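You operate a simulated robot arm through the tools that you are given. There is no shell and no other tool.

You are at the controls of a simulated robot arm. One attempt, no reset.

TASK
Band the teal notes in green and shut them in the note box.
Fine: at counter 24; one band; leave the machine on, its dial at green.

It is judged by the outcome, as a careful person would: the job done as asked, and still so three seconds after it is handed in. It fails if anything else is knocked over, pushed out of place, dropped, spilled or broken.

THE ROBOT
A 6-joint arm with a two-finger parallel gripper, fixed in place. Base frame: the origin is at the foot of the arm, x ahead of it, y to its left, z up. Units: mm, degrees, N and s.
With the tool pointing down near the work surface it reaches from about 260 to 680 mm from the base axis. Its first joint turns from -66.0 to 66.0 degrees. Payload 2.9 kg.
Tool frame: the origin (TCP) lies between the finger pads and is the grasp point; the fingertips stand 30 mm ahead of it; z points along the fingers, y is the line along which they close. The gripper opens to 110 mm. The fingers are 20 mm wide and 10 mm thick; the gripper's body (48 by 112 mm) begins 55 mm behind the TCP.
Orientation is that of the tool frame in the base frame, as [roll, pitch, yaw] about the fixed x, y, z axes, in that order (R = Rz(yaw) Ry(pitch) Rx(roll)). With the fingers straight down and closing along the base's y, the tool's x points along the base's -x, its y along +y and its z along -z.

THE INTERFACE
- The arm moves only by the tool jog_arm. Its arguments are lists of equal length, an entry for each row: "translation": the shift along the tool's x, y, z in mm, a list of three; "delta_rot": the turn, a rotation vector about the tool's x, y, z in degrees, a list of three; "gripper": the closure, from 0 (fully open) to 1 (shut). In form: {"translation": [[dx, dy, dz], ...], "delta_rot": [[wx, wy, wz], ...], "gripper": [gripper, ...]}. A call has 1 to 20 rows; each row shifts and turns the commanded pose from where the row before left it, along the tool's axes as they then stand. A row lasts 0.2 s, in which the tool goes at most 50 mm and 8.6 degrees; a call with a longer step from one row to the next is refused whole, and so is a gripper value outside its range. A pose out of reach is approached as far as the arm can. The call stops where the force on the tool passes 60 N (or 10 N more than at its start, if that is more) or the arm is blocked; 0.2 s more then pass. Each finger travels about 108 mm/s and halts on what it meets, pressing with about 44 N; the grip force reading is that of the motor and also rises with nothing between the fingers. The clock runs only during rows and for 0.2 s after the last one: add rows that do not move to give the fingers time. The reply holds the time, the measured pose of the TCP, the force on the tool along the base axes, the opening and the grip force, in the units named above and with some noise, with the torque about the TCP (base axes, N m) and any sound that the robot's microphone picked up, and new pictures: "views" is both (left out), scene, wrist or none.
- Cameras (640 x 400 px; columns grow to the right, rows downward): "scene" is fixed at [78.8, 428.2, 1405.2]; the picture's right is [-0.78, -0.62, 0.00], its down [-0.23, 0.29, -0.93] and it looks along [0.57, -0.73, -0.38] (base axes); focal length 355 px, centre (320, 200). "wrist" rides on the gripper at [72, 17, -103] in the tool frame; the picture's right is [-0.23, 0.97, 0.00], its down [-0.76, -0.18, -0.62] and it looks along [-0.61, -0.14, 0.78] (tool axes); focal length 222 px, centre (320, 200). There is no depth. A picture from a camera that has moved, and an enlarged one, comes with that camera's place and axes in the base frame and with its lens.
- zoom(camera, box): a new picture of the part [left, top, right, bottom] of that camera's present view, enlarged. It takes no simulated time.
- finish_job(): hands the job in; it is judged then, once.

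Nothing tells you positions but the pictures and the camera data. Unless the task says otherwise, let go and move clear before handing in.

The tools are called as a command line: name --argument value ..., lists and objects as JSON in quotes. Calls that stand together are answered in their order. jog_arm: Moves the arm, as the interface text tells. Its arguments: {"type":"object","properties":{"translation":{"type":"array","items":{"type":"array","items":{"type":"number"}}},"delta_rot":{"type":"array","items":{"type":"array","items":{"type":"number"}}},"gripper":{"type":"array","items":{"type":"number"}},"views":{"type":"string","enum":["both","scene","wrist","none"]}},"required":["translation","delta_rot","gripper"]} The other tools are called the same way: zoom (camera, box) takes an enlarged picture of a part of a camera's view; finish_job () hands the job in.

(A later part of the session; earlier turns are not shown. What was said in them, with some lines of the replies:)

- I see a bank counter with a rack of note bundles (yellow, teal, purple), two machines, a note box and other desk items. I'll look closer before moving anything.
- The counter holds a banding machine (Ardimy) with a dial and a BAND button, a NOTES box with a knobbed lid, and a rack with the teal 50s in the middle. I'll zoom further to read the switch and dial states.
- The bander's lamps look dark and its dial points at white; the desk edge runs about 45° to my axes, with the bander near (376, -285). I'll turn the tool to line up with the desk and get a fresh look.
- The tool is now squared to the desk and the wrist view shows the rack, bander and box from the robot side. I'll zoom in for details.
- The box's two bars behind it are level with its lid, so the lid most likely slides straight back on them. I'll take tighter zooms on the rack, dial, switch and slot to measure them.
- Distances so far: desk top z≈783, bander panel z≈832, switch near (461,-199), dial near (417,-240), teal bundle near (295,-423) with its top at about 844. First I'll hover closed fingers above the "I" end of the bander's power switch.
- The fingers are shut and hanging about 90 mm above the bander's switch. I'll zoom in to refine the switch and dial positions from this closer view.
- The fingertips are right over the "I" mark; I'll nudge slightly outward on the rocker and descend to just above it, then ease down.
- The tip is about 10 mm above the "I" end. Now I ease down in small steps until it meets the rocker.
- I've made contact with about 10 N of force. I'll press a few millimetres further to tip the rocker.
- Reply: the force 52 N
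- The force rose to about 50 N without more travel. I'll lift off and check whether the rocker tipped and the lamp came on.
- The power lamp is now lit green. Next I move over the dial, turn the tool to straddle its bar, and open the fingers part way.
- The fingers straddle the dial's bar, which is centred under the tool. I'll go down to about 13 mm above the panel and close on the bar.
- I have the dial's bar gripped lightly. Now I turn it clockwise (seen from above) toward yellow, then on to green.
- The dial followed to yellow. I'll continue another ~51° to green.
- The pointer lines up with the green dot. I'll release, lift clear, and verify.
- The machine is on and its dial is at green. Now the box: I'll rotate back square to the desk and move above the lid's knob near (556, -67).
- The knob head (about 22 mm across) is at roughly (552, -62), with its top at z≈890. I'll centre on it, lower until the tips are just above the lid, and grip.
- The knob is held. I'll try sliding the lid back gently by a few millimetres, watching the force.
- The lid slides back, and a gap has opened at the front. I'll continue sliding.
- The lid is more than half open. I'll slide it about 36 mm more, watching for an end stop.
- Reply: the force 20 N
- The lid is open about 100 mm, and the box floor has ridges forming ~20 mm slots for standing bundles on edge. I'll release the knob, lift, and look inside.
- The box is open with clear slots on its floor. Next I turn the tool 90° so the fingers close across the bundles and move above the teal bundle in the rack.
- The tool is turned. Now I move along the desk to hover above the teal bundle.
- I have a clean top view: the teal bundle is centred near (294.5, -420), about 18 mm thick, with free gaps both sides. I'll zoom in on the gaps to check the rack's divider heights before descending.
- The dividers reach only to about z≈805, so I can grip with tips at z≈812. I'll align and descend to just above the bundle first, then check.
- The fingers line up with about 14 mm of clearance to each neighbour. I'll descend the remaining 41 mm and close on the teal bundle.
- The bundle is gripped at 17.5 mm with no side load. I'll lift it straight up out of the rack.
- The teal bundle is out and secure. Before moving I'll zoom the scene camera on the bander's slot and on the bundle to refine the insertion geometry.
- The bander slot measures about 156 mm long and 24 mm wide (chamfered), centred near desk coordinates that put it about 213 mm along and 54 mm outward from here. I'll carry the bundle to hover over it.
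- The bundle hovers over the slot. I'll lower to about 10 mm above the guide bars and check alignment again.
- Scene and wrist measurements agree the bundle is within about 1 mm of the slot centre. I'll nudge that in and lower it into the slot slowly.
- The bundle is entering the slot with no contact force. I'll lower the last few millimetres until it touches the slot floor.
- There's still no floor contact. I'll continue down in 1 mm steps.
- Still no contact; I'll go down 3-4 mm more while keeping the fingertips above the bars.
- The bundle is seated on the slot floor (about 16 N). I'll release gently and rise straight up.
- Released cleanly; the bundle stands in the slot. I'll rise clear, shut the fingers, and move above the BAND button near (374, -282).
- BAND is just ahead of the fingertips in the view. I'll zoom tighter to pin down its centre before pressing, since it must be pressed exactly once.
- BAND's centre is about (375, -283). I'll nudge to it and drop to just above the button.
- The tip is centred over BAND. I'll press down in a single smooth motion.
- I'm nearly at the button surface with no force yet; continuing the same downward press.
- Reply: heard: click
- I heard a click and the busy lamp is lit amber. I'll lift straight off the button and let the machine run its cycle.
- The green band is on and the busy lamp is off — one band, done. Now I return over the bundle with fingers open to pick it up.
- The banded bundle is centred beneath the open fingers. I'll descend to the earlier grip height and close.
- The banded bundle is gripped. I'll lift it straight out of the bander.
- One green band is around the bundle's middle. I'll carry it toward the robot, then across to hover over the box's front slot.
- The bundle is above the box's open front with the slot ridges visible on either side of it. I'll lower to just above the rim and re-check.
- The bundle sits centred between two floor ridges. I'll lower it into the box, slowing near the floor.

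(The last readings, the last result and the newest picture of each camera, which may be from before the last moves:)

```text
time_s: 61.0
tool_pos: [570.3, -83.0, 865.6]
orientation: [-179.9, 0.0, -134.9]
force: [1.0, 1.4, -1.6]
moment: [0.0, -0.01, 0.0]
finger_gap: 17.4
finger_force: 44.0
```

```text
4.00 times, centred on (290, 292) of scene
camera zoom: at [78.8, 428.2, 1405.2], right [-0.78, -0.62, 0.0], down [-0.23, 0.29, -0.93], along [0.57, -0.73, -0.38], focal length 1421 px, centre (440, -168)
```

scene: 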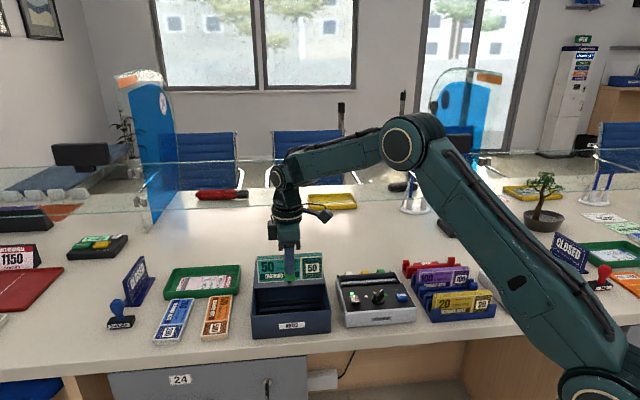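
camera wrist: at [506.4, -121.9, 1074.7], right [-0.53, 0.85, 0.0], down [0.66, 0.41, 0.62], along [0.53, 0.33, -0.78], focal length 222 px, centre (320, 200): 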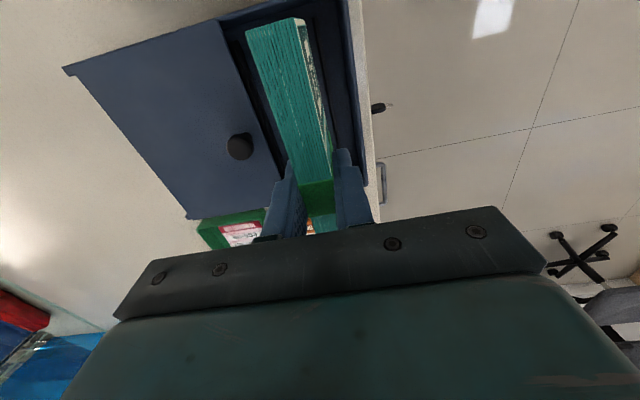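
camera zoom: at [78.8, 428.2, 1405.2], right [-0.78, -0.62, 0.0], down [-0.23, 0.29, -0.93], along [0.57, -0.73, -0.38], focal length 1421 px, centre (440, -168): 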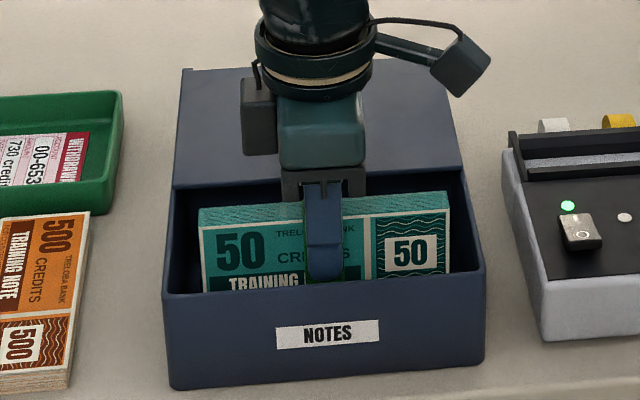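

The bundle is inside the box walls. I'll look closely at the ridges before the last 20 mm.

zoom --camera "wrist" --box '[290, 0, 360, 80]'

zoom --camera "scene" --box '[270, 285, 340, 325]'

zoom --camera "wrist" --box '[220, 0, 300, 80]'

```text
5.00 times, centred on (325, 40) of wrist
camera zoom: at [506.9, -122.3, 968.9], right [-0.53, 0.85, 0.0], down [0.66, 0.41, 0.62], along [0.53, 0.33, -0.78], focal length 1111 px, centre (295, 1000)
```

zoom: 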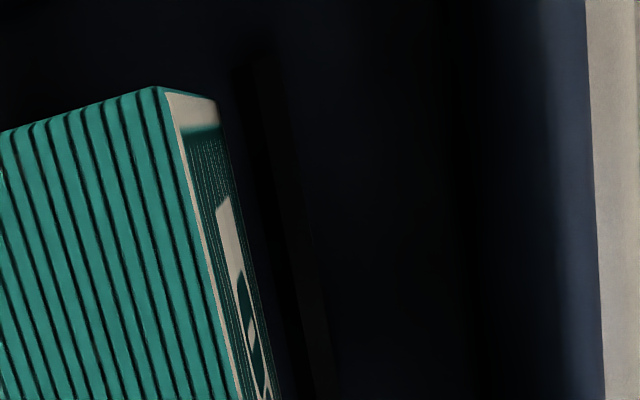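

```text
9.14 times, centred on (305, 305) of scene
camera zoom: at [78.8, 428.2, 1405.2], right [-0.78, -0.62, 0.0], down [-0.23, 0.29, -0.93], along [0.57, -0.73, -0.38], focal length 3247 px, centre (457, -760)
```

zoom: 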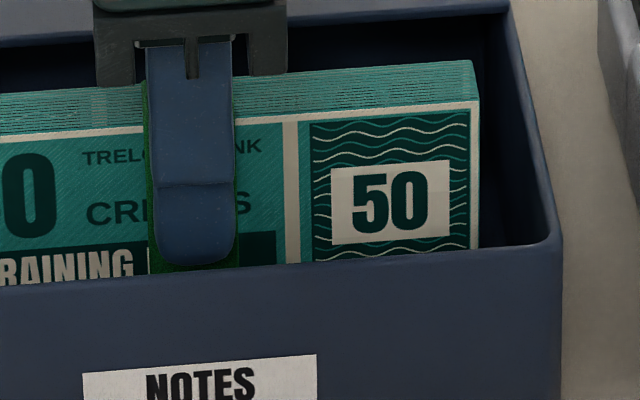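

```text
5.00 times, centred on (260, 40) of wrist
camera zoom: at [506.9, -122.3, 968.9], right [-0.53, 0.85, 0.0], down [0.66, 0.41, 0.62], along [0.53, 0.33, -0.78], focal length 1111 px, centre (620, 1000)
```

zoom: 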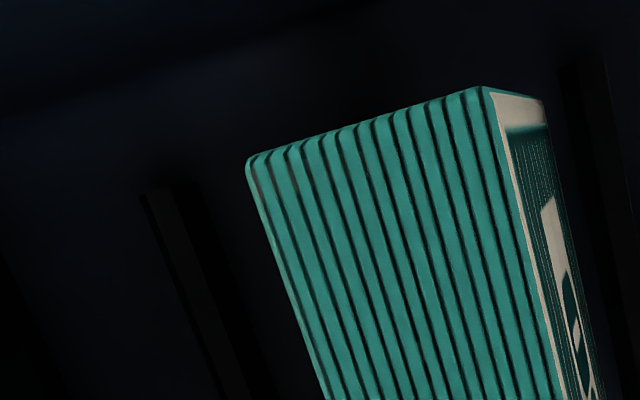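

The ridge positions confirm the slot centre within about half a millimetre of the bundle. I'll lower slowly toward the floor.

jog_arm --translation '[[0, 0, 2], [0, 0, 2], [0, 0, 2], [0, 0, 2], [0, 0, 2], [0, 0, 2], [0, 0, 2], [0, 0, 2]]' --delta_rot '[[0, 0, 0], [0, 0, 0], [0, 0, 0], [0, 0, 0], [0, 0, 0], [0, 0, 0], [0, 0, 0], [0, 0, 0]]' --gripper '[0.95, 0.95, 0.95, 0.95, 0.95, 0.95, 0.95, 0.95]' --views "none"

zoom --camera "scene" --box '[240, 242, 340, 342]'

```text
time_s: 62.8
tool_pos: [570.2, -83.9, 848.8]
orientation: [180.0, 0.0, -135.0]
force: [0.0, 0.8, -0.7]
moment: [0.01, 0.01, -0.02]
finger_gap: 17.3
finger_force: 44.6
```

```text
4.00 times, centred on (290, 292) of scene
camera zoom: at [78.8, 428.2, 1405.2], right [-0.78, -0.62, 0.0], down [-0.23, 0.29, -0.93], along [0.57, -0.73, -0.38], focal length 1421 px, centre (440, -168)
```

zoom: 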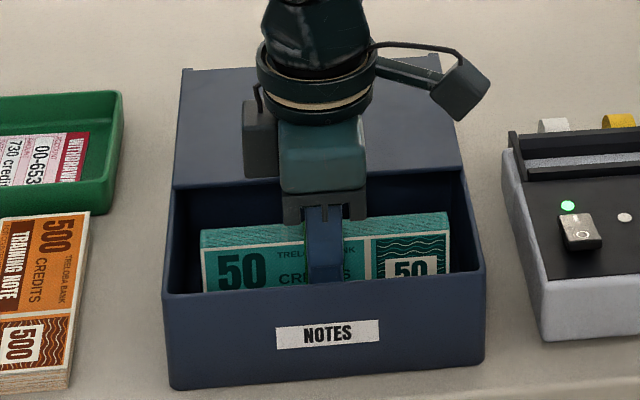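

No contact yet; continuing in small steps to the floor.

jog_arm --translation '[[0, 0, 1.5], [0, 0, 1.5], [0, 0, 1], [0, 0, 1]]' --delta_rot '[[0, 0, 0], [0, 0, 0], [0, 0, 0], [0, 0, 0]]' --gripper '[0.95, 0.95, 0.95, 0.95]' --views "none"

```text
time_s: 63.8
tool_pos: [570.3, -83.0, 844.8]
orientation: [-180.0, 0.0, -134.9]
force: [-0.4, 0.9, -1.5]
moment: [0.01, 0.01, 0.02]
finger_gap: 17.5
finger_force: 44.0
```

Still no contact; another few millimetres.

jog_arm --translation '[[0, 0, 1], [0, 0, 1], [0, 0, 1]]' --delta_rot '[[0, 0, 0], [0, 0, 0], [0, 0, 0]]' --gripper '[0.95, 0.95, 0.95]' --views "none"

zoom --camera "scene" --box '[240, 242, 340, 342]'

```text
time_s: 64.6
tool_pos: [571.0, -82.7, 841.9]
orientation: [-180.0, 0.0, -134.9]
force: [0.2, 0.2, -1.5]
moment: [0.03, -0.01, 0.02]
finger_gap: 17.4
finger_force: 43.9
```

```text
4.00 times, centred on (290, 292) of scene
camera zoom: at [78.8, 428.2, 1405.2], right [-0.78, -0.62, 0.0], down [-0.23, 0.29, -0.93], along [0.57, -0.73, -0.38], focal length 1421 px, centre (440, -168)
```

zoom: 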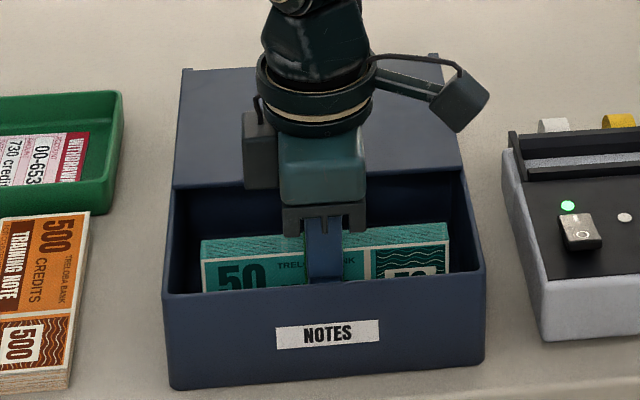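

The bundle's top is now about level with the rim. Another few millimetres down.

jog_arm --translation '[[0, 0, 1], [0, 0, 1], [0, 0, 1]]' --delta_rot '[[0, 0, 0], [0, 0, 0], [0, 0, 0]]' --gripper '[0.95, 0.95, 0.95]' --views "wrist"

zoom --camera "scene" --box '[240, 242, 340, 342]'

```text
time_s: 65.4
tool_pos: [571.4, -84.9, 840.0]
orientation: [-180.0, 0.0, -134.8]
force: [-0.1, -0.3, -0.8]
moment: [-0.02, -0.01, 0.0]
finger_gap: 17.4
finger_force: 43.8
camera wrist: at [506.7, -122.6, 942.2], right [-0.53, 0.85, 0.0], down [0.66, 0.41, 0.62], along [0.53, 0.33, -0.78], focal length 222 px, centre (320, 200)
```

wrist: 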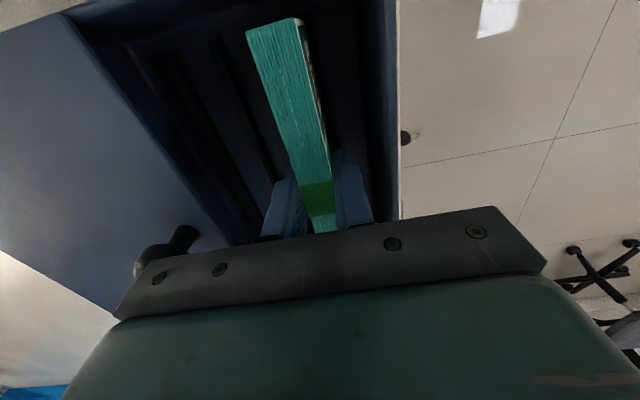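

```text
4.00 times, centred on (290, 292) of scene
camera zoom: at [78.8, 428.2, 1405.2], right [-0.78, -0.62, 0.0], down [-0.23, 0.29, -0.93], along [0.57, -0.73, -0.38], focal length 1421 px, centre (440, -168)
```

zoom: 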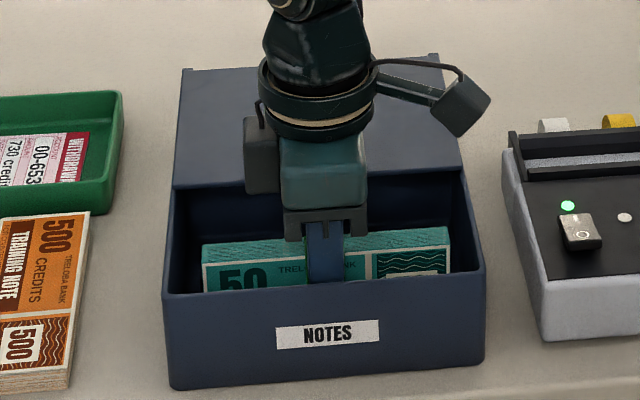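

There's no contact yet, and the gripper body passes close beside the lid knob but clear. I'll take 2 mm more.

jog_arm --translation '[[0, 0, 1], [0, 0, 1]]' --delta_rot '[[0, 0, 0], [0, 0, 0]]' --gripper '[0.95, 0.95]' --views "none"

zoom --camera "scene" --box '[260, 262, 320, 322]'

```text
time_s: 66.0
tool_pos: [570.5, -84.8, 836.8]
orientation: [-179.9, 0.1, -134.9]
force: [-2.5, 1.9, 5.2]
moment: [-0.08, 0.28, -0.06]
finger_gap: 17.3
finger_force: 43.9
```

```text
6.67 times, centred on (290, 292) of scene
camera zoom: at [78.6, 428.2, 1405.2], right [-0.78, -0.62, 0.0], down [-0.23, 0.29, -0.93], along [0.57, -0.73, -0.38], focal length 2368 px, centre (520, -413)
```

zoom: 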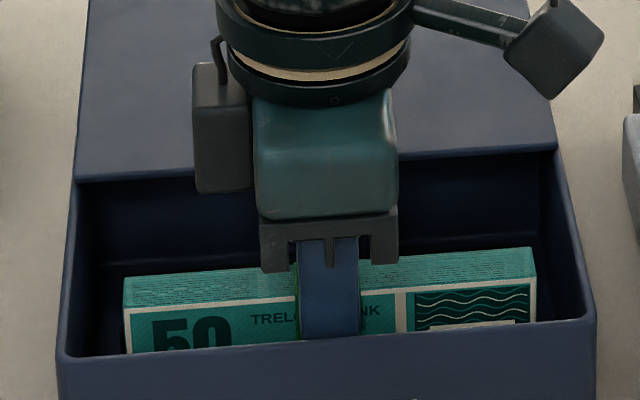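

Light contact — the bundle is on the box floor. I'll release gently and check that it stands.

jog_arm --translation '[[0, 0, 0], [0, 0, 0], [0, 0, 0], [0, 0, 0]]' --delta_rot '[[0, 0, 0], [0, 0, 0], [0, 0, 0], [0, 0, 0]]' --gripper '[0.83, 0.8, 0.77, 0.74]' --views "wrist"

zoom --camera "scene" --box '[260, 262, 320, 322]'

zoom --camera "wrist" --box '[200, 0, 420, 240]'

```text
time_s: 67.0
tool_pos: [570.4, -83.3, 836.2]
orientation: [180.0, 0.0, -134.9]
force: [0.3, 0.3, -1.2]
moment: [0.01, -0.02, -0.02]
finger_gap: 28.6
finger_force: 0.1
camera wrist: at [506.9, -122.7, 940.0], right [-0.53, 0.85, 0.0], down [0.66, 0.41, 0.62], along [0.53, 0.33, -0.78], focal length 222 px, centre (320, 200)
```

wrist: 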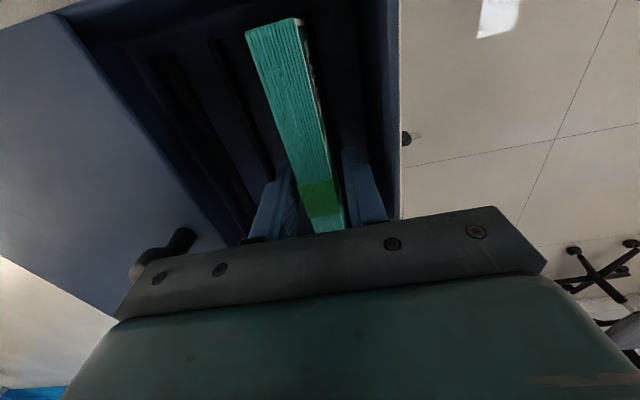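

```text
6.67 times, centred on (290, 292) of scene
camera zoom: at [78.8, 428.2, 1405.2], right [-0.78, -0.62, 0.0], down [-0.23, 0.29, -0.93], along [0.57, -0.73, -0.38], focal length 2368 px, centre (520, -413)
```

zoom: 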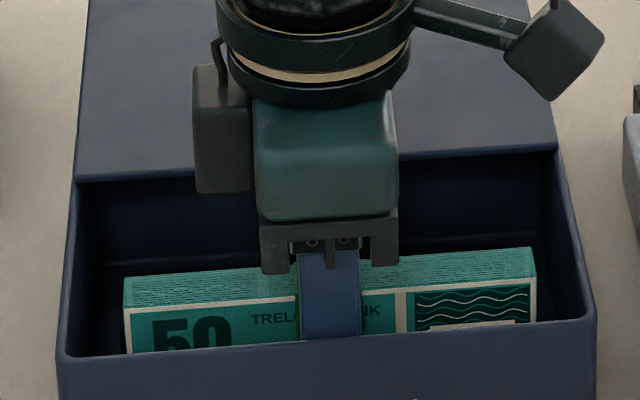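

```text
1.67 times, centred on (310, 120) of wrist
camera zoom: at [506.9, -122.7, 940.0], right [-0.53, 0.85, 0.0], down [0.66, 0.41, 0.62], along [0.53, 0.33, -0.78], focal length 370 px, centre (337, 333)
```

zoom: 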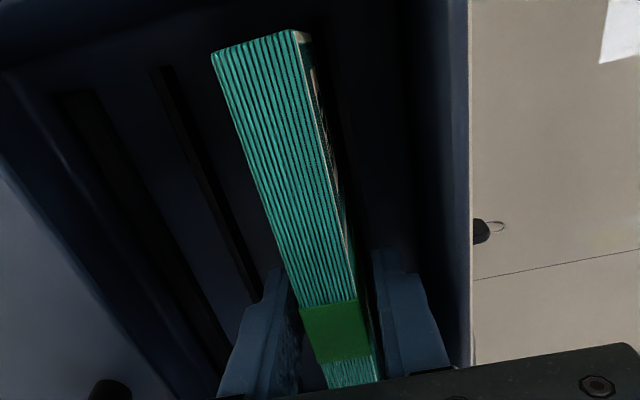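

The bundle stands in its slot, free of the fingers. I'll rise straight out and take a clear look inside.

jog_arm --translation '[[0, 0, -6], [0, 0, -12], [0, 0, -18], [0, 0, -22], [0, 0, -25], [0, 0, -25], [0, 0, -17]]' --delta_rot '[[0, 0, 0], [0, 0, 0], [0, 0, 0], [0, 0, 0], [0, 0, 0], [0, 0, 0], [0, 0, 0]]' --gripper '[0.74, 0.74, 0.74, 0.74, 0.74, 0.6, 0.6]'

zoom --camera "scene" --box '[240, 242, 340, 342]'

zoom --camera "wrist" --box '[160, 0, 440, 220]'

```text
time_s: 68.6
tool_pos: [569.9, -83.0, 961.3]
orientation: [180.0, -0.1, -135.0]
force: [0.6, -0.1, 0.6]
moment: [-0.01, 0.01, 0.0]
finger_gap: 43.9
finger_force: 0.0
camera wrist: at [506.6, -122.4, 1065.8], right [-0.53, 0.85, 0.0], down [0.66, 0.41, 0.62], along [0.53, 0.33, -0.78], focal length 222 px, centre (320, 200)
```

scene: 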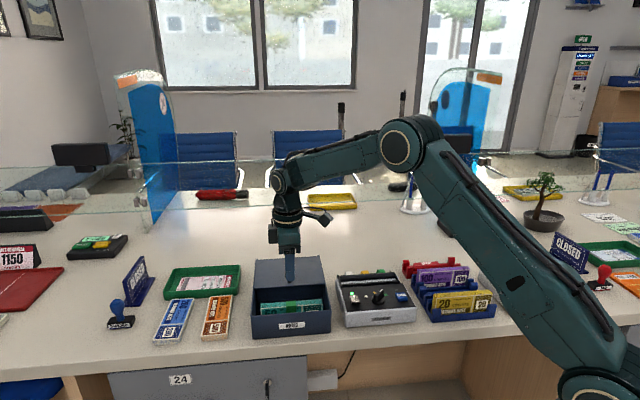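
wrist: 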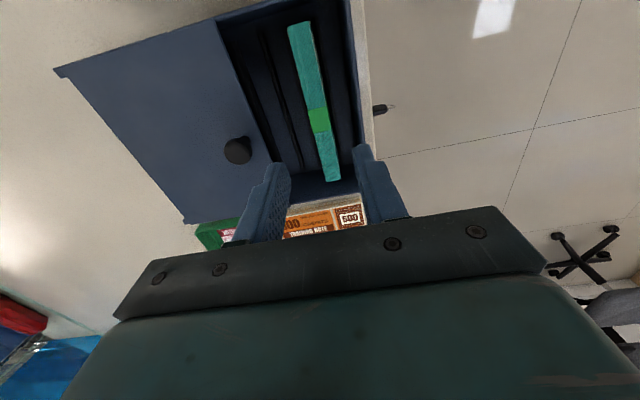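

```text
4.00 times, centred on (290, 292) of scene
camera zoom: at [78.8, 428.2, 1405.2], right [-0.78, -0.62, 0.0], down [-0.23, 0.29, -0.93], along [0.57, -0.73, -0.38], focal length 1421 px, centre (440, -168)
```

zoom: 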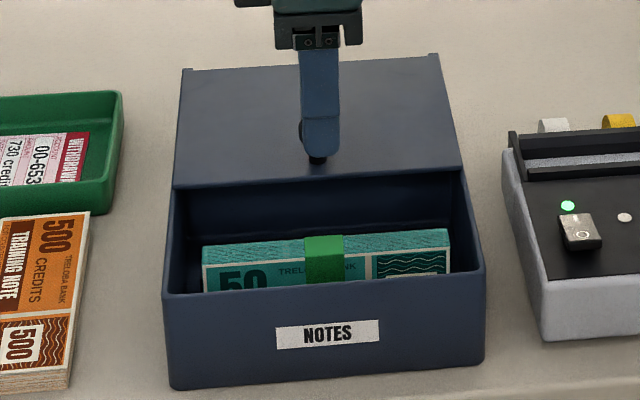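

```text
1.82 times, centred on (300, 110) of wrist
camera zoom: at [506.6, -122.4, 1065.8], right [-0.53, 0.85, 0.0], down [0.66, 0.41, 0.62], along [0.53, 0.33, -0.78], focal length 404 px, centre (356, 364)
```

zoom: 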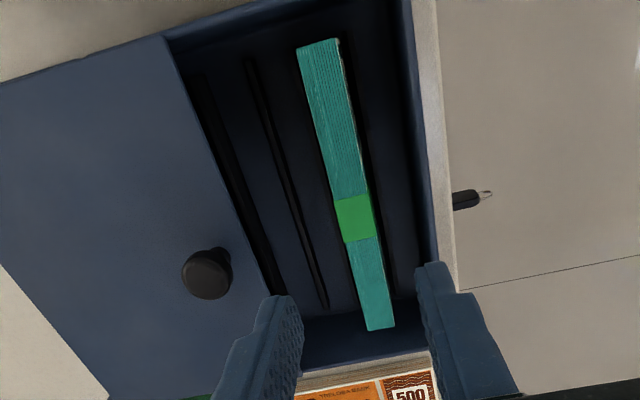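

The banded bundle stands squarely in the box. Now for closing the lid, I'll zoom on the knob to locate it from here.

zoom --camera "wrist" --box '[205, 110, 285, 190]'

zoom --camera "scene" --box '[240, 255, 340, 325]'

```text
5.00 times, centred on (245, 150) of wrist
camera zoom: at [506.6, -122.4, 1065.8], right [-0.53, 0.85, 0.0], down [0.66, 0.41, 0.62], along [0.53, 0.33, -0.78], focal length 1111 px, centre (695, 450)
```

zoom: 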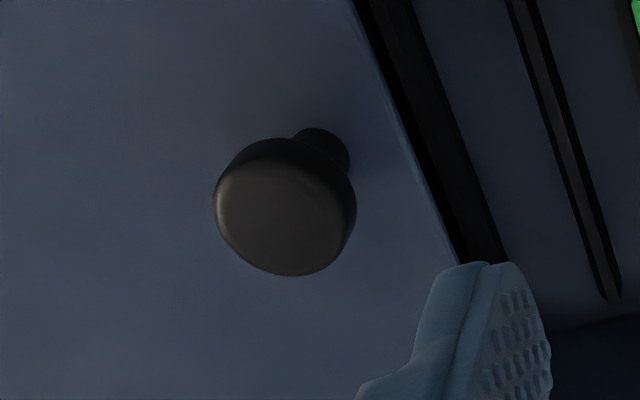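

```text
5.71 times, centred on (290, 290) of scene
camera zoom: at [78.8, 428.2, 1405.2], right [-0.78, -0.62, 0.0], down [-0.23, 0.29, -0.93], along [0.57, -0.73, -0.38], focal length 2029 px, centre (491, -314)
```

zoom: 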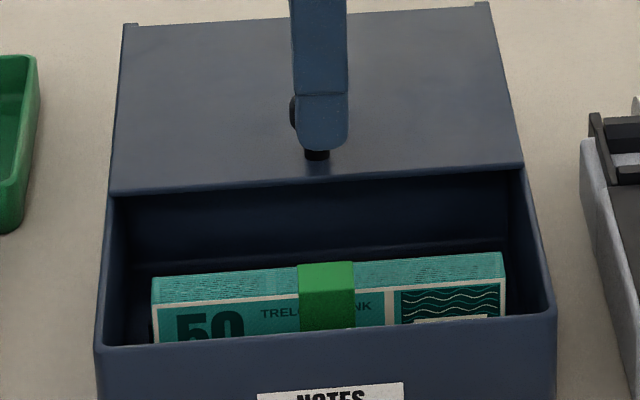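

The knob is near 73 mm further out from here. I'll move above it at height and check alignment.

jog_arm --translation '[[-1.2, -13, 0], [0, -20, 0], [0, -20, 0], [0, -15, 0], [0, -5.3, 0]]' --delta_rot '[[0, 0, 0], [0, 0, 0], [0, 0, 0], [0, 0, 0], [0, 0, 0]]' --gripper '[0.55, 0.55, 0.55, 0.55, 0.55]'

zoom --camera "wrist" --box '[200, 40, 440, 220]'

zoom --camera "scene" --box '[240, 235, 340, 325]'

```text
time_s: 69.8
tool_pos: [621.9, -133.9, 961.9]
orientation: [-180.0, 0.1, -134.9]
force: [-0.2, -0.4, 0.2]
moment: [0.04, 0.0, -0.03]
finger_gap: 49.4
finger_force: 0.2
camera wrist: at [559.8, -173.7, 1065.6], right [-0.53, 0.85, 0.0], down [0.66, 0.41, 0.62], along [0.53, 0.33, -0.78], focal length 222 px, centre (320, 200)
```

scene: 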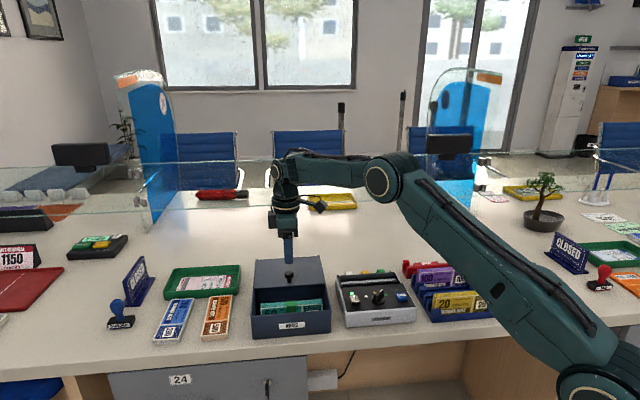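
wrist: 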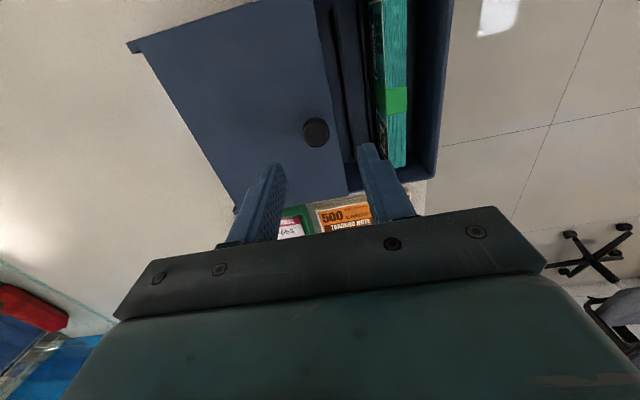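

```text
2.22 times, centred on (320, 130) of wrist
camera zoom: at [559.8, -173.7, 1065.6], right [-0.53, 0.85, 0.0], down [0.66, 0.41, 0.62], along [0.53, 0.33, -0.78], focal length 494 px, centre (320, 356)
```

zoom: 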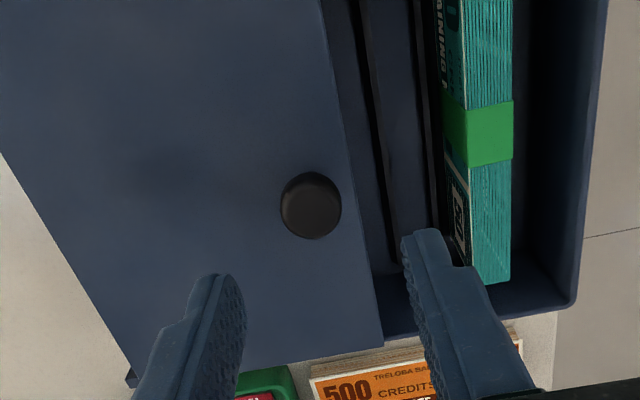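

```text
4.44 times, centred on (290, 280) of scene
camera zoom: at [78.8, 428.2, 1405.2], right [-0.78, -0.62, 0.0], down [-0.23, 0.29, -0.93], along [0.57, -0.73, -0.38], focal length 1578 px, centre (453, -156)
```

zoom: 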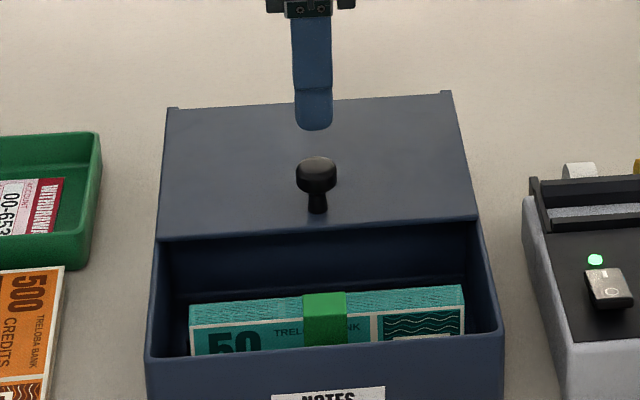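

The bundle sits where expected. Re-triangulating puts the knob about 4 mm further out, so I'll shift, then lower around the knob and grip it.

jog_arm --translation '[[0, -3.9, 15], [0, 0, 20], [0, 0, 20], [0, 0, 14], [0, 0, 6], [0, 0, 0]]' --delta_rot '[[0, 0, 0], [0, 0, 0], [0, 0, 0], [0, 0, 0], [0, 0, 0], [0, 0, 0]]' --gripper '[0.55, 0.55, 0.55, 0.55, 0.55, 0.55]'

zoom --camera "wrist" --box '[200, 60, 440, 240]'

zoom --camera "scene" --box '[250, 245, 330, 305]'

```text
time_s: 71.2
tool_pos: [625.5, -136.6, 885.8]
orientation: [180.0, -0.1, -134.8]
force: [-0.2, 0.2, 0.1]
moment: [-0.04, 0.01, -0.02]
finger_gap: 49.6
finger_force: 0.0
camera wrist: at [562.3, -176.4, 989.5], right [-0.53, 0.85, 0.0], down [0.66, 0.41, 0.62], along [0.53, 0.33, -0.78], focal length 222 px, centre (320, 200)
```

scene: 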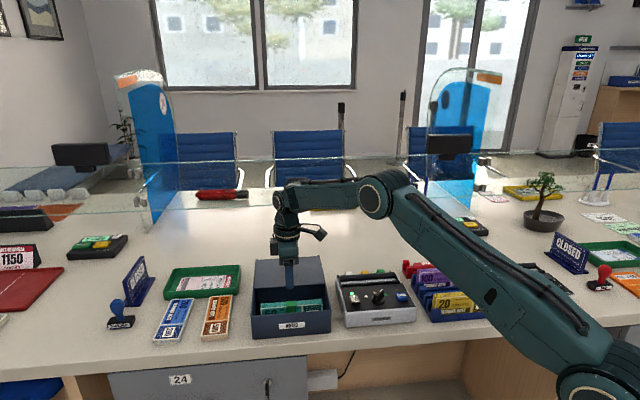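
wrist: 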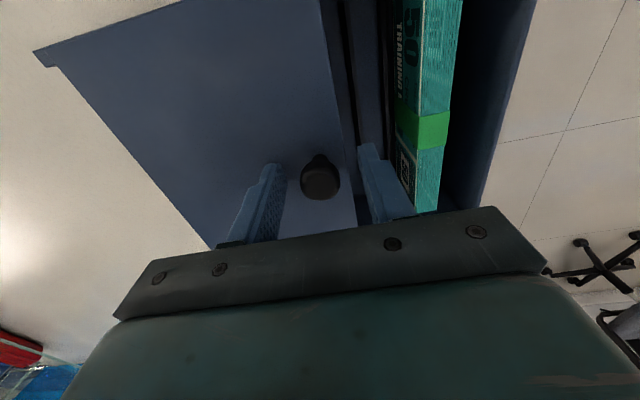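

```text
2.22 times, centred on (320, 150) of wrist
camera zoom: at [562.3, -176.4, 989.5], right [-0.53, 0.85, 0.0], down [0.66, 0.41, 0.62], along [0.53, 0.33, -0.78], focal length 494 px, centre (320, 311)
```

zoom: 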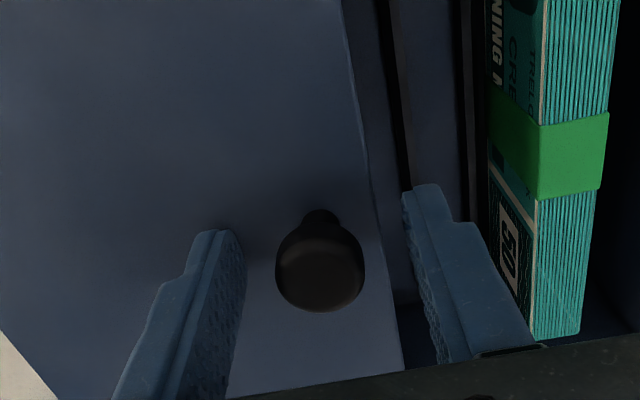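

```text
6.67 times, centred on (290, 275) of scene
camera zoom: at [78.8, 428.2, 1405.2], right [-0.78, -0.62, 0.0], down [-0.23, 0.29, -0.93], along [0.57, -0.73, -0.38], focal length 2368 px, centre (520, -300)
```

zoom: 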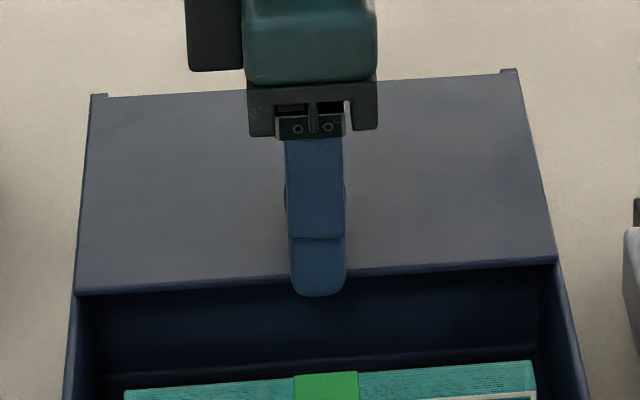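

The knob is between the fingers. I'll close on it.

jog_arm --translation '[[0, 0, 0], [0, 0, 0], [0, 0, 0]]' --delta_rot '[[0, 0, 0], [0, 0, 0], [0, 0, 0]]' --gripper '[0.75, 0.85, 0.9]' --views "none"

zoom --camera "wrist" --box '[200, 60, 440, 240]'

zoom --camera "scene" --box '[240, 245, 340, 335]'

```text
time_s: 72.0
tool_pos: [626.0, -137.2, 885.8]
orientation: [180.0, 0.0, -134.8]
force: [0.9, 0.9, -2.3]
moment: [0.01, -0.03, 0.02]
finger_gap: 23.3
finger_force: 45.0
```

```text
2.22 times, centred on (320, 150) of wrist
camera zoom: at [562.3, -176.3, 989.7], right [-0.53, 0.85, 0.0], down [0.66, 0.41, 0.62], along [0.53, 0.33, -0.78], focal length 494 px, centre (320, 311)
```

zoom: 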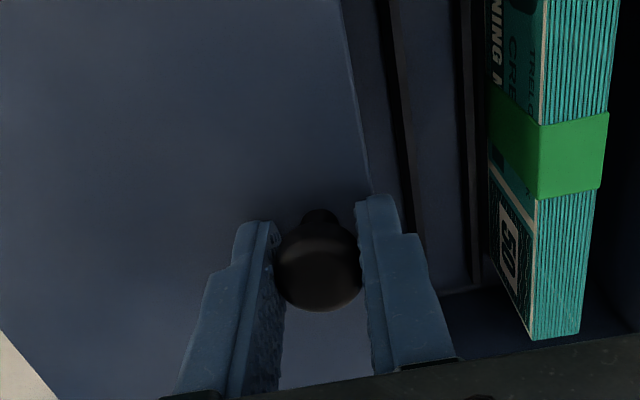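

```text
4.44 times, centred on (290, 290) of scene
camera zoom: at [78.8, 428.2, 1405.2], right [-0.78, -0.62, 0.0], down [-0.23, 0.3, -0.93], along [0.57, -0.73, -0.38], focal length 1578 px, centre (453, -200)
```

zoom: 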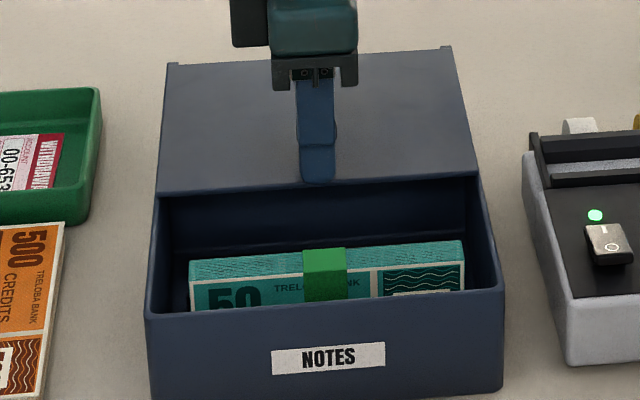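

The knob is held. I'll pull the lid toward closed by 40 mm first, stopping just before it reaches the bundle.

jog_arm --translation '[[0, 4, 0], [0, 6, 0], [0, 8, 0], [0, 8, 0], [0, 8, 0], [0, 5, 0]]' --delta_rot '[[0, 0, 0], [0, 0, 0], [0, 0, 0], [0, 0, 0], [0, 0, 0], [0, 0, 0]]' --gripper '[0.9, 0.9, 0.9, 0.9, 0.9, 0.9]' --views "none"

zoom --camera "scene" --box '[240, 255, 340, 335]'

zoom --camera "wrist" --box '[200, 0, 440, 240]'

```text
time_s: 73.4
tool_pos: [598.6, -109.1, 886.2]
orientation: [179.9, 0.0, -134.8]
force: [0.3, -1.1, -7.1]
moment: [0.15, -0.18, 0.08]
finger_gap: 23.2
finger_force: 44.8
```

```text
5.00 times, centred on (290, 295) of scene
camera zoom: at [78.9, 428.1, 1405.2], right [-0.78, -0.62, 0.0], down [-0.23, 0.3, -0.93], along [0.57, -0.73, -0.38], focal length 1776 px, centre (470, -275)
```

zoom: 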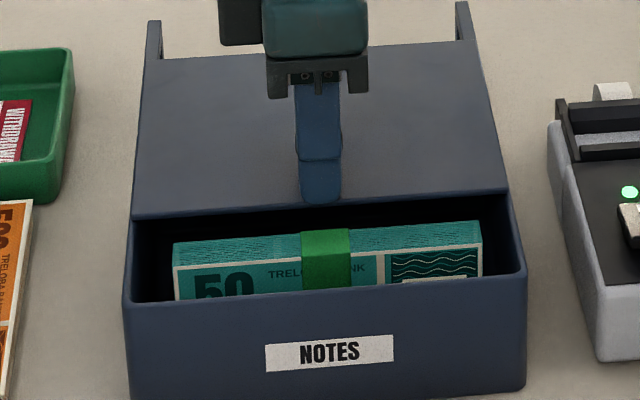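

```text
1.67 times, centred on (320, 120) of wrist
camera zoom: at [534.8, -148.7, 989.8], right [-0.53, 0.85, 0.0], down [0.66, 0.41, 0.62], along [0.53, 0.33, -0.78], focal length 370 px, centre (320, 333)
```

zoom: 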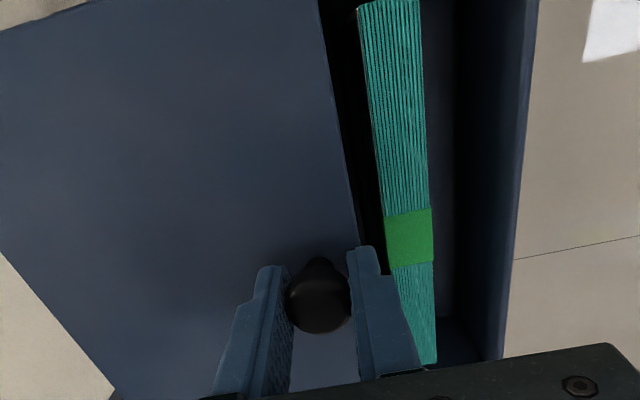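

The lid's sliding smoothly and its edge is just behind the bundle. I'll inch over the bundle and watch for any catch.

jog_arm --translation '[[0, 3, 0], [0, 3, 0], [0, 3, 0], [0, 3, 0], [0, 3, 0]]' --delta_rot '[[0, 0, 0], [0, 0, 0], [0, 0, 0], [0, 0, 0], [0, 0, 0]]' --gripper '[0.9, 0.9, 0.9, 0.9, 0.9]' --views "none"

zoom --camera "scene" --box '[240, 265, 340, 335]'

zoom --camera "wrist" --box '[200, 0, 440, 240]'

```text
time_s: 74.6
tool_pos: [588.1, -99.3, 887.2]
orientation: [180.0, 0.0, -134.9]
force: [-0.5, -2.1, -9.9]
moment: [-0.06, 0.09, 0.07]
finger_gap: 23.0
finger_force: 45.4
```

```text
5.71 times, centred on (290, 300) of scene
camera zoom: at [79.0, 428.1, 1405.2], right [-0.78, -0.62, 0.0], down [-0.23, 0.3, -0.93], along [0.57, -0.73, -0.38], focal length 2029 px, centre (491, -371)
```

zoom: 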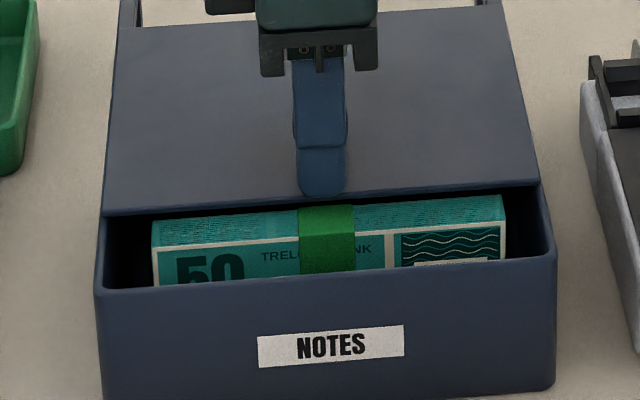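

```text
1.67 times, centred on (320, 120) of wrist
camera zoom: at [524.2, -138.2, 989.8], right [-0.53, 0.85, 0.0], down [0.66, 0.41, 0.62], along [0.53, 0.33, -0.78], focal length 370 px, centre (320, 333)
```

zoom: 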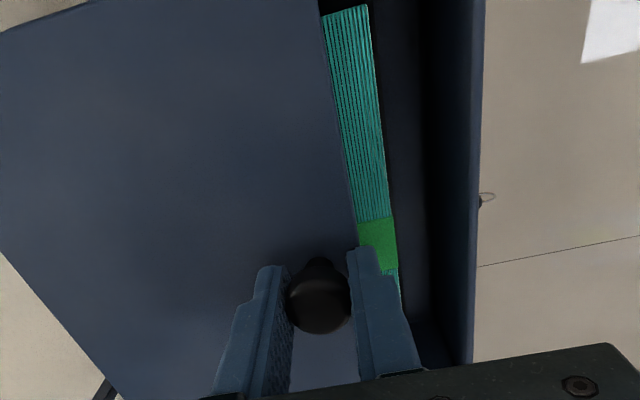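

The lid's edge is passing over the bundle with no drag. Continuing to close.

jog_arm --translation '[[0, 4, 0], [0, 4, 0], [0, 4, 0], [0, 4, 0], [0, 4, 0], [0, 4, 0]]' --delta_rot '[[0, 0, 0], [0, 0, 0], [0, 0, 0], [0, 0, 0], [0, 0, 0], [0, 0, 0]]' --gripper '[0.9, 0.9, 0.9, 0.9, 0.9, 0.9]' --views "none"

zoom --camera "scene" --box '[240, 265, 340, 335]'

```text
time_s: 76.0
tool_pos: [569.6, -82.3, 885.9]
orientation: [179.9, 0.0, -134.8]
force: [-3.1, -3.2, -11.8]
moment: [0.03, -0.01, 0.06]
finger_gap: 23.1
finger_force: 45.4
```

```text
5.71 times, centred on (290, 300) of scene
camera zoom: at [79.0, 428.0, 1405.3], right [-0.78, -0.62, 0.0], down [-0.23, 0.3, -0.93], along [0.57, -0.73, -0.38], focal length 2029 px, centre (491, -371)
```

zoom: 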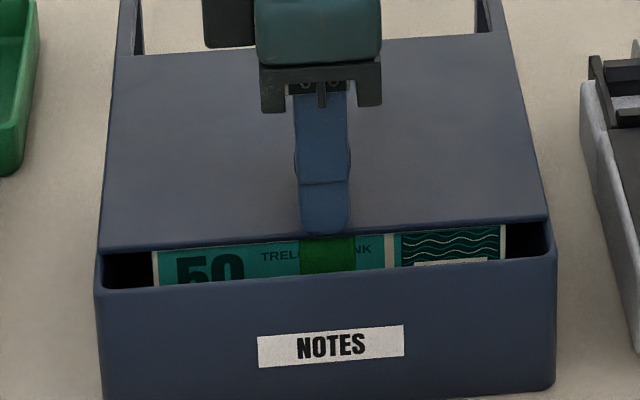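

The lid clears the bundle and about 22 mm remains. I'll continue closing.

jog_arm --translation '[[0, 4, 0], [0, 4, 0], [0, 4, 0], [0, 4, 0], [0, 2, 0]]' --delta_rot '[[0, 0, 0], [0, 0, 0], [0, 0, 0], [0, 0, 0], [0, 0, 0]]' --gripper '[0.9, 0.9, 0.9, 0.9, 0.9]' --views "none"

zoom --camera "scene" --box '[240, 265, 340, 335]'

```text
time_s: 77.2
tool_pos: [557.9, -68.7, 886.6]
orientation: [179.9, 0.1, -135.0]
force: [-2.4, -2.2, -18.0]
moment: [0.28, -0.25, 0.04]
finger_gap: 23.0
finger_force: 45.1
```

```text
5.71 times, centred on (290, 300) of scene
camera zoom: at [79.1, 428.1, 1405.3], right [-0.78, -0.62, 0.0], down [-0.23, 0.3, -0.93], along [0.57, -0.73, -0.38], focal length 2029 px, centre (491, -371)
```

zoom: 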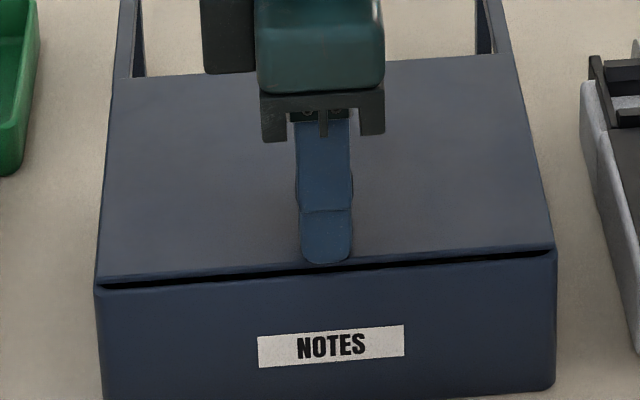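

Only a thin gap remains at the front. I'll close the last few millimetres in small steps, watching for the end stop.

jog_arm --translation '[[0, 1.5, 0], [0, 1.5, 0], [0, 1, 0]]' --delta_rot '[[0, 0, 0], [0, 0, 0], [0, 0, 0]]' --gripper '[0.9, 0.9, 0.9]' --views "none"

zoom --camera "scene" --box '[240, 275, 340, 335]'

```text
time_s: 78.0
tool_pos: [556.3, -66.6, 886.5]
orientation: [179.9, 0.0, -135.0]
force: [1.2, -4.5, -18.1]
moment: [-0.37, 0.32, 0.06]
finger_gap: 23.0
finger_force: 44.7
```

```text
6.40 times, centred on (290, 305) of scene
camera zoom: at [79.2, 428.0, 1405.3], right [-0.78, -0.62, 0.0], down [-0.23, 0.3, -0.93], along [0.57, -0.73, -0.38], focal length 2273 px, centre (512, -472)
```

zoom: 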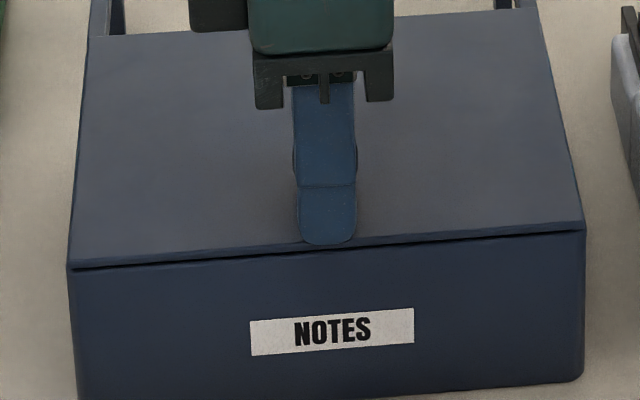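

Nearly flush. I'll give one or two more millimetres until I feel the stop.

jog_arm --translation '[[0, 1, 0], [0, 1, 0]]' --delta_rot '[[0, 0, 0], [0, 0, 0]]' --gripper '[0.9, 0.9]' --views "none"

zoom --camera "scene" --box '[240, 275, 340, 335]'

```text
time_s: 78.6
tool_pos: [555.5, -66.8, 887.1]
orientation: [-179.8, 0.1, -135.1]
force: [11.3, -14.6, -21.4]
moment: [-0.39, 0.07, 0.06]
finger_gap: 23.1
finger_force: 44.7
```

```text
6.40 times, centred on (290, 305) of scene
camera zoom: at [79.5, 427.8, 1405.3], right [-0.78, -0.62, 0.0], down [-0.23, 0.3, -0.93], along [0.57, -0.73, -0.38], focal length 2273 px, centre (512, -472)
```

zoom: 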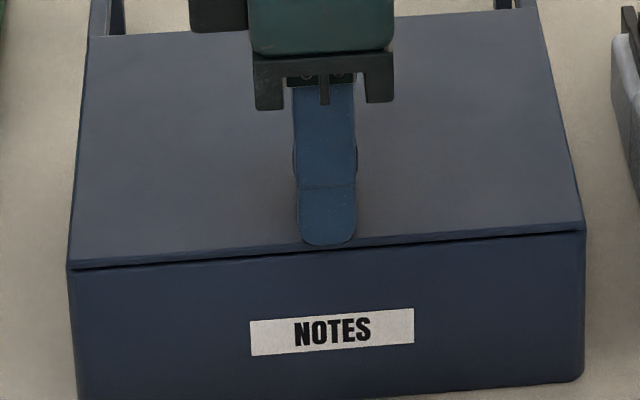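

I can feel the stop (about 18 N): the lid is fully shut. I'll ease the vertical tension slightly, release the knob, and rise.

jog_arm --translation '[[0, 0, 1.5], [0, 0, 0], [0, 0, 0], [0, 0, 0], [0, 0, -10], [0, 0, -20], [0, 0, -30], [0, 0, -30]]' --delta_rot '[[0, 0, 0], [0, 0, 0], [0, 0, 0], [0, 0, 0], [0, 0, 0], [0, 0, 0], [0, 0, 0], [0, 0, 0]]' --gripper '[0.9, 0.7, 0.6, 0.55, 0.55, 0.55, 0.55, 0.55]'

zoom --camera "scene" --box '[230, 245, 350, 345]'

zoom --camera "wrist" --box '[160, 0, 440, 220]'

zoom --camera "scene" --box '[330, 245, 510, 345]'

```text
time_s: 80.4
tool_pos: [554.1, -64.6, 975.1]
orientation: [-179.9, 0.0, -134.8]
force: [-0.1, -0.6, 0.1]
moment: [0.02, 0.0, 0.0]
finger_gap: 49.5
finger_force: 0.0
camera wrist: at [489.9, -104.0, 1079.0], right [-0.53, 0.85, 0.0], down [0.66, 0.41, 0.62], along [0.53, 0.33, -0.78], focal length 222 px, centre (320, 200)
```

scene: 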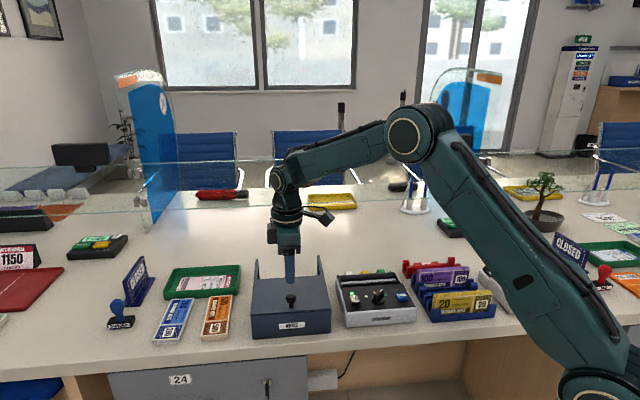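
wrist: 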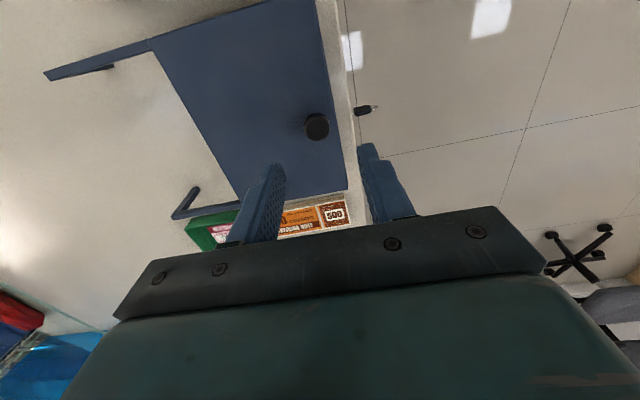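

```text
4.00 times, centred on (290, 295) of scene
camera zoom: at [78.8, 428.2, 1405.2], right [-0.78, -0.62, 0.0], down [-0.23, 0.29, -0.93], along [0.57, -0.73, -0.38], focal length 1421 px, centre (440, -180)
```

zoom: 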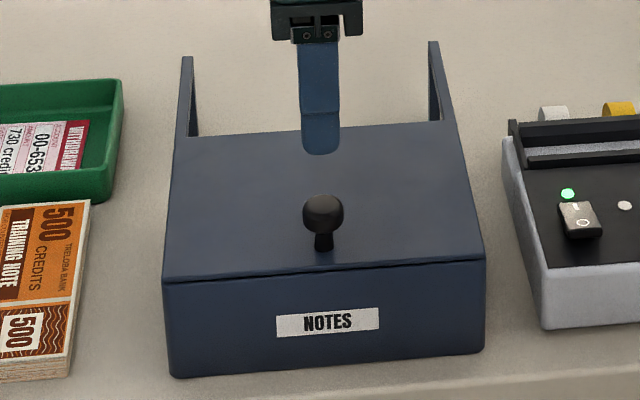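

```text
1.82 times, centred on (300, 110) of wrist
camera zoom: at [489.9, -104.0, 1079.0], right [-0.53, 0.85, 0.0], down [0.66, 0.41, 0.62], along [0.53, 0.33, -0.78], focal length 404 px, centre (356, 364)
```

zoom: 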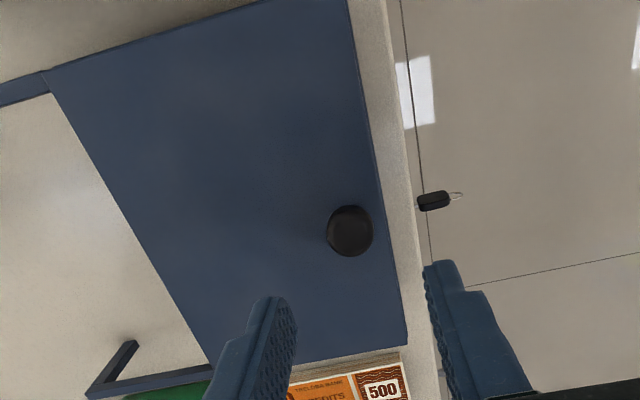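

```text
3.56 times, centred on (420, 295) of scene
camera zoom: at [78.8, 428.2, 1405.2], right [-0.78, -0.62, 0.0], down [-0.23, 0.29, -0.93], along [0.57, -0.73, -0.38], focal length 1263 px, centre (-36, -138)
```

zoom: 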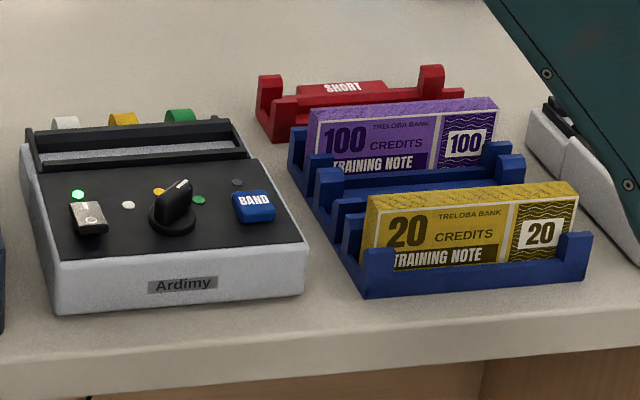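

The lid is flush and shut with the banded teal notes inside; the bander is on with its dial at green, and everything else is in place. I'll raise the arm well clear and do a last check.

jog_arm --translation '[[0, 0, -30], [0, 0, -30], [0, 10, -30], [0, 20, -30], [0, 20, -20], [0, 0, 0], [0, 0, 0]]' --delta_rot '[[0, 0, 0], [0, 0, 0], [0, 0, 0], [0, 0, 0], [0, 0, 0], [0, 0, 0], [0, 0, 0]]' --gripper '[0.55, 0.55, 0.55, 0.55, 0.55, 0.55, 0.55]'

zoom --camera "scene" --box '[240, 245, 430, 345]'

zoom --camera "scene" --box '[340, 260, 420, 310]'

```text
time_s: 82.0
tool_pos: [518.7, -30.8, 1114.5]
orientation: [-180.0, 0.0, -135.0]
force: [-0.2, 0.7, -0.2]
moment: [0.0, -0.02, -0.01]
finger_gap: 49.5
finger_force: 0.0
camera wrist: at [455.6, -69.3, 1218.3], right [-0.53, 0.85, 0.0], down [0.66, 0.41, 0.62], along [0.53, 0.33, -0.78], focal length 222 px, centre (320, 200)
```

scene: 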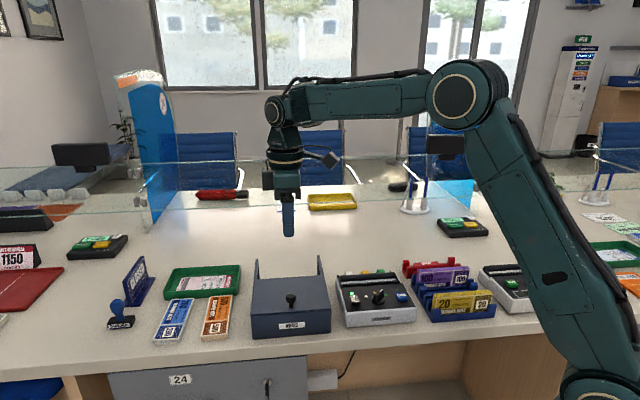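
wrist: 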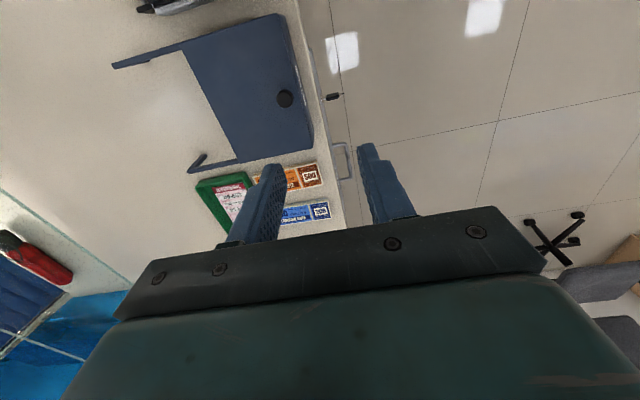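

```text
3.37 times, centred on (335, 295) of scene
camera zoom: at [78.8, 428.2, 1405.2], right [-0.78, -0.62, 0.0], down [-0.23, 0.29, -0.93], along [0.57, -0.73, -0.38], focal length 1196 px, centre (270, -120)
```

zoom: 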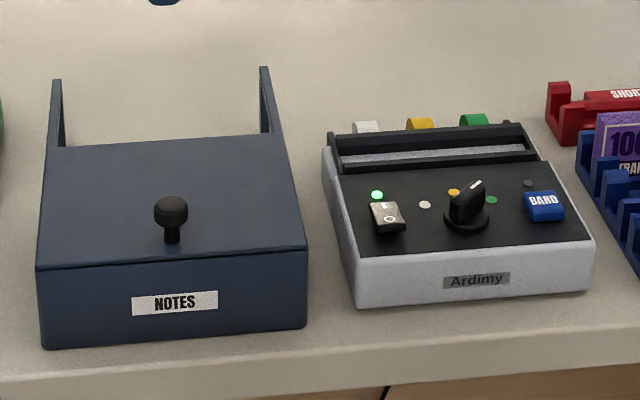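

```text
8.00 times, centred on (380, 285) of scene
camera zoom: at [78.8, 428.2, 1405.2], right [-0.78, -0.62, 0.0], down [-0.23, 0.29, -0.93], along [0.57, -0.73, -0.38], focal length 2841 px, centre (-160, -480)
```

zoom: 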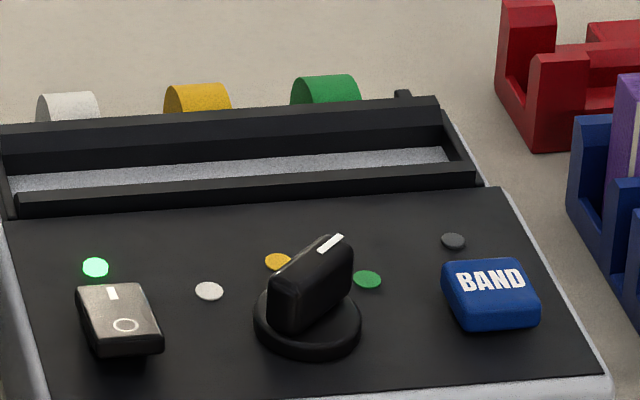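

The lid is shut on the banded teal notes, the bander's lamp is lit and its dial is at green (it dispensed a green band). The arm is clear and nothing else has moved, so I'm handing in.

finish_job

```text
The job is handed in.
```

The teal notes have one green band around them and are standing in the note box, with the lid shut to its stop. I did all of it at counter 24.

The banding machine is on with its dial at green, and I pressed BAND only once. Nothing else on the counter looks moved or knocked. The arm let go and moved clear before I handed the job in.
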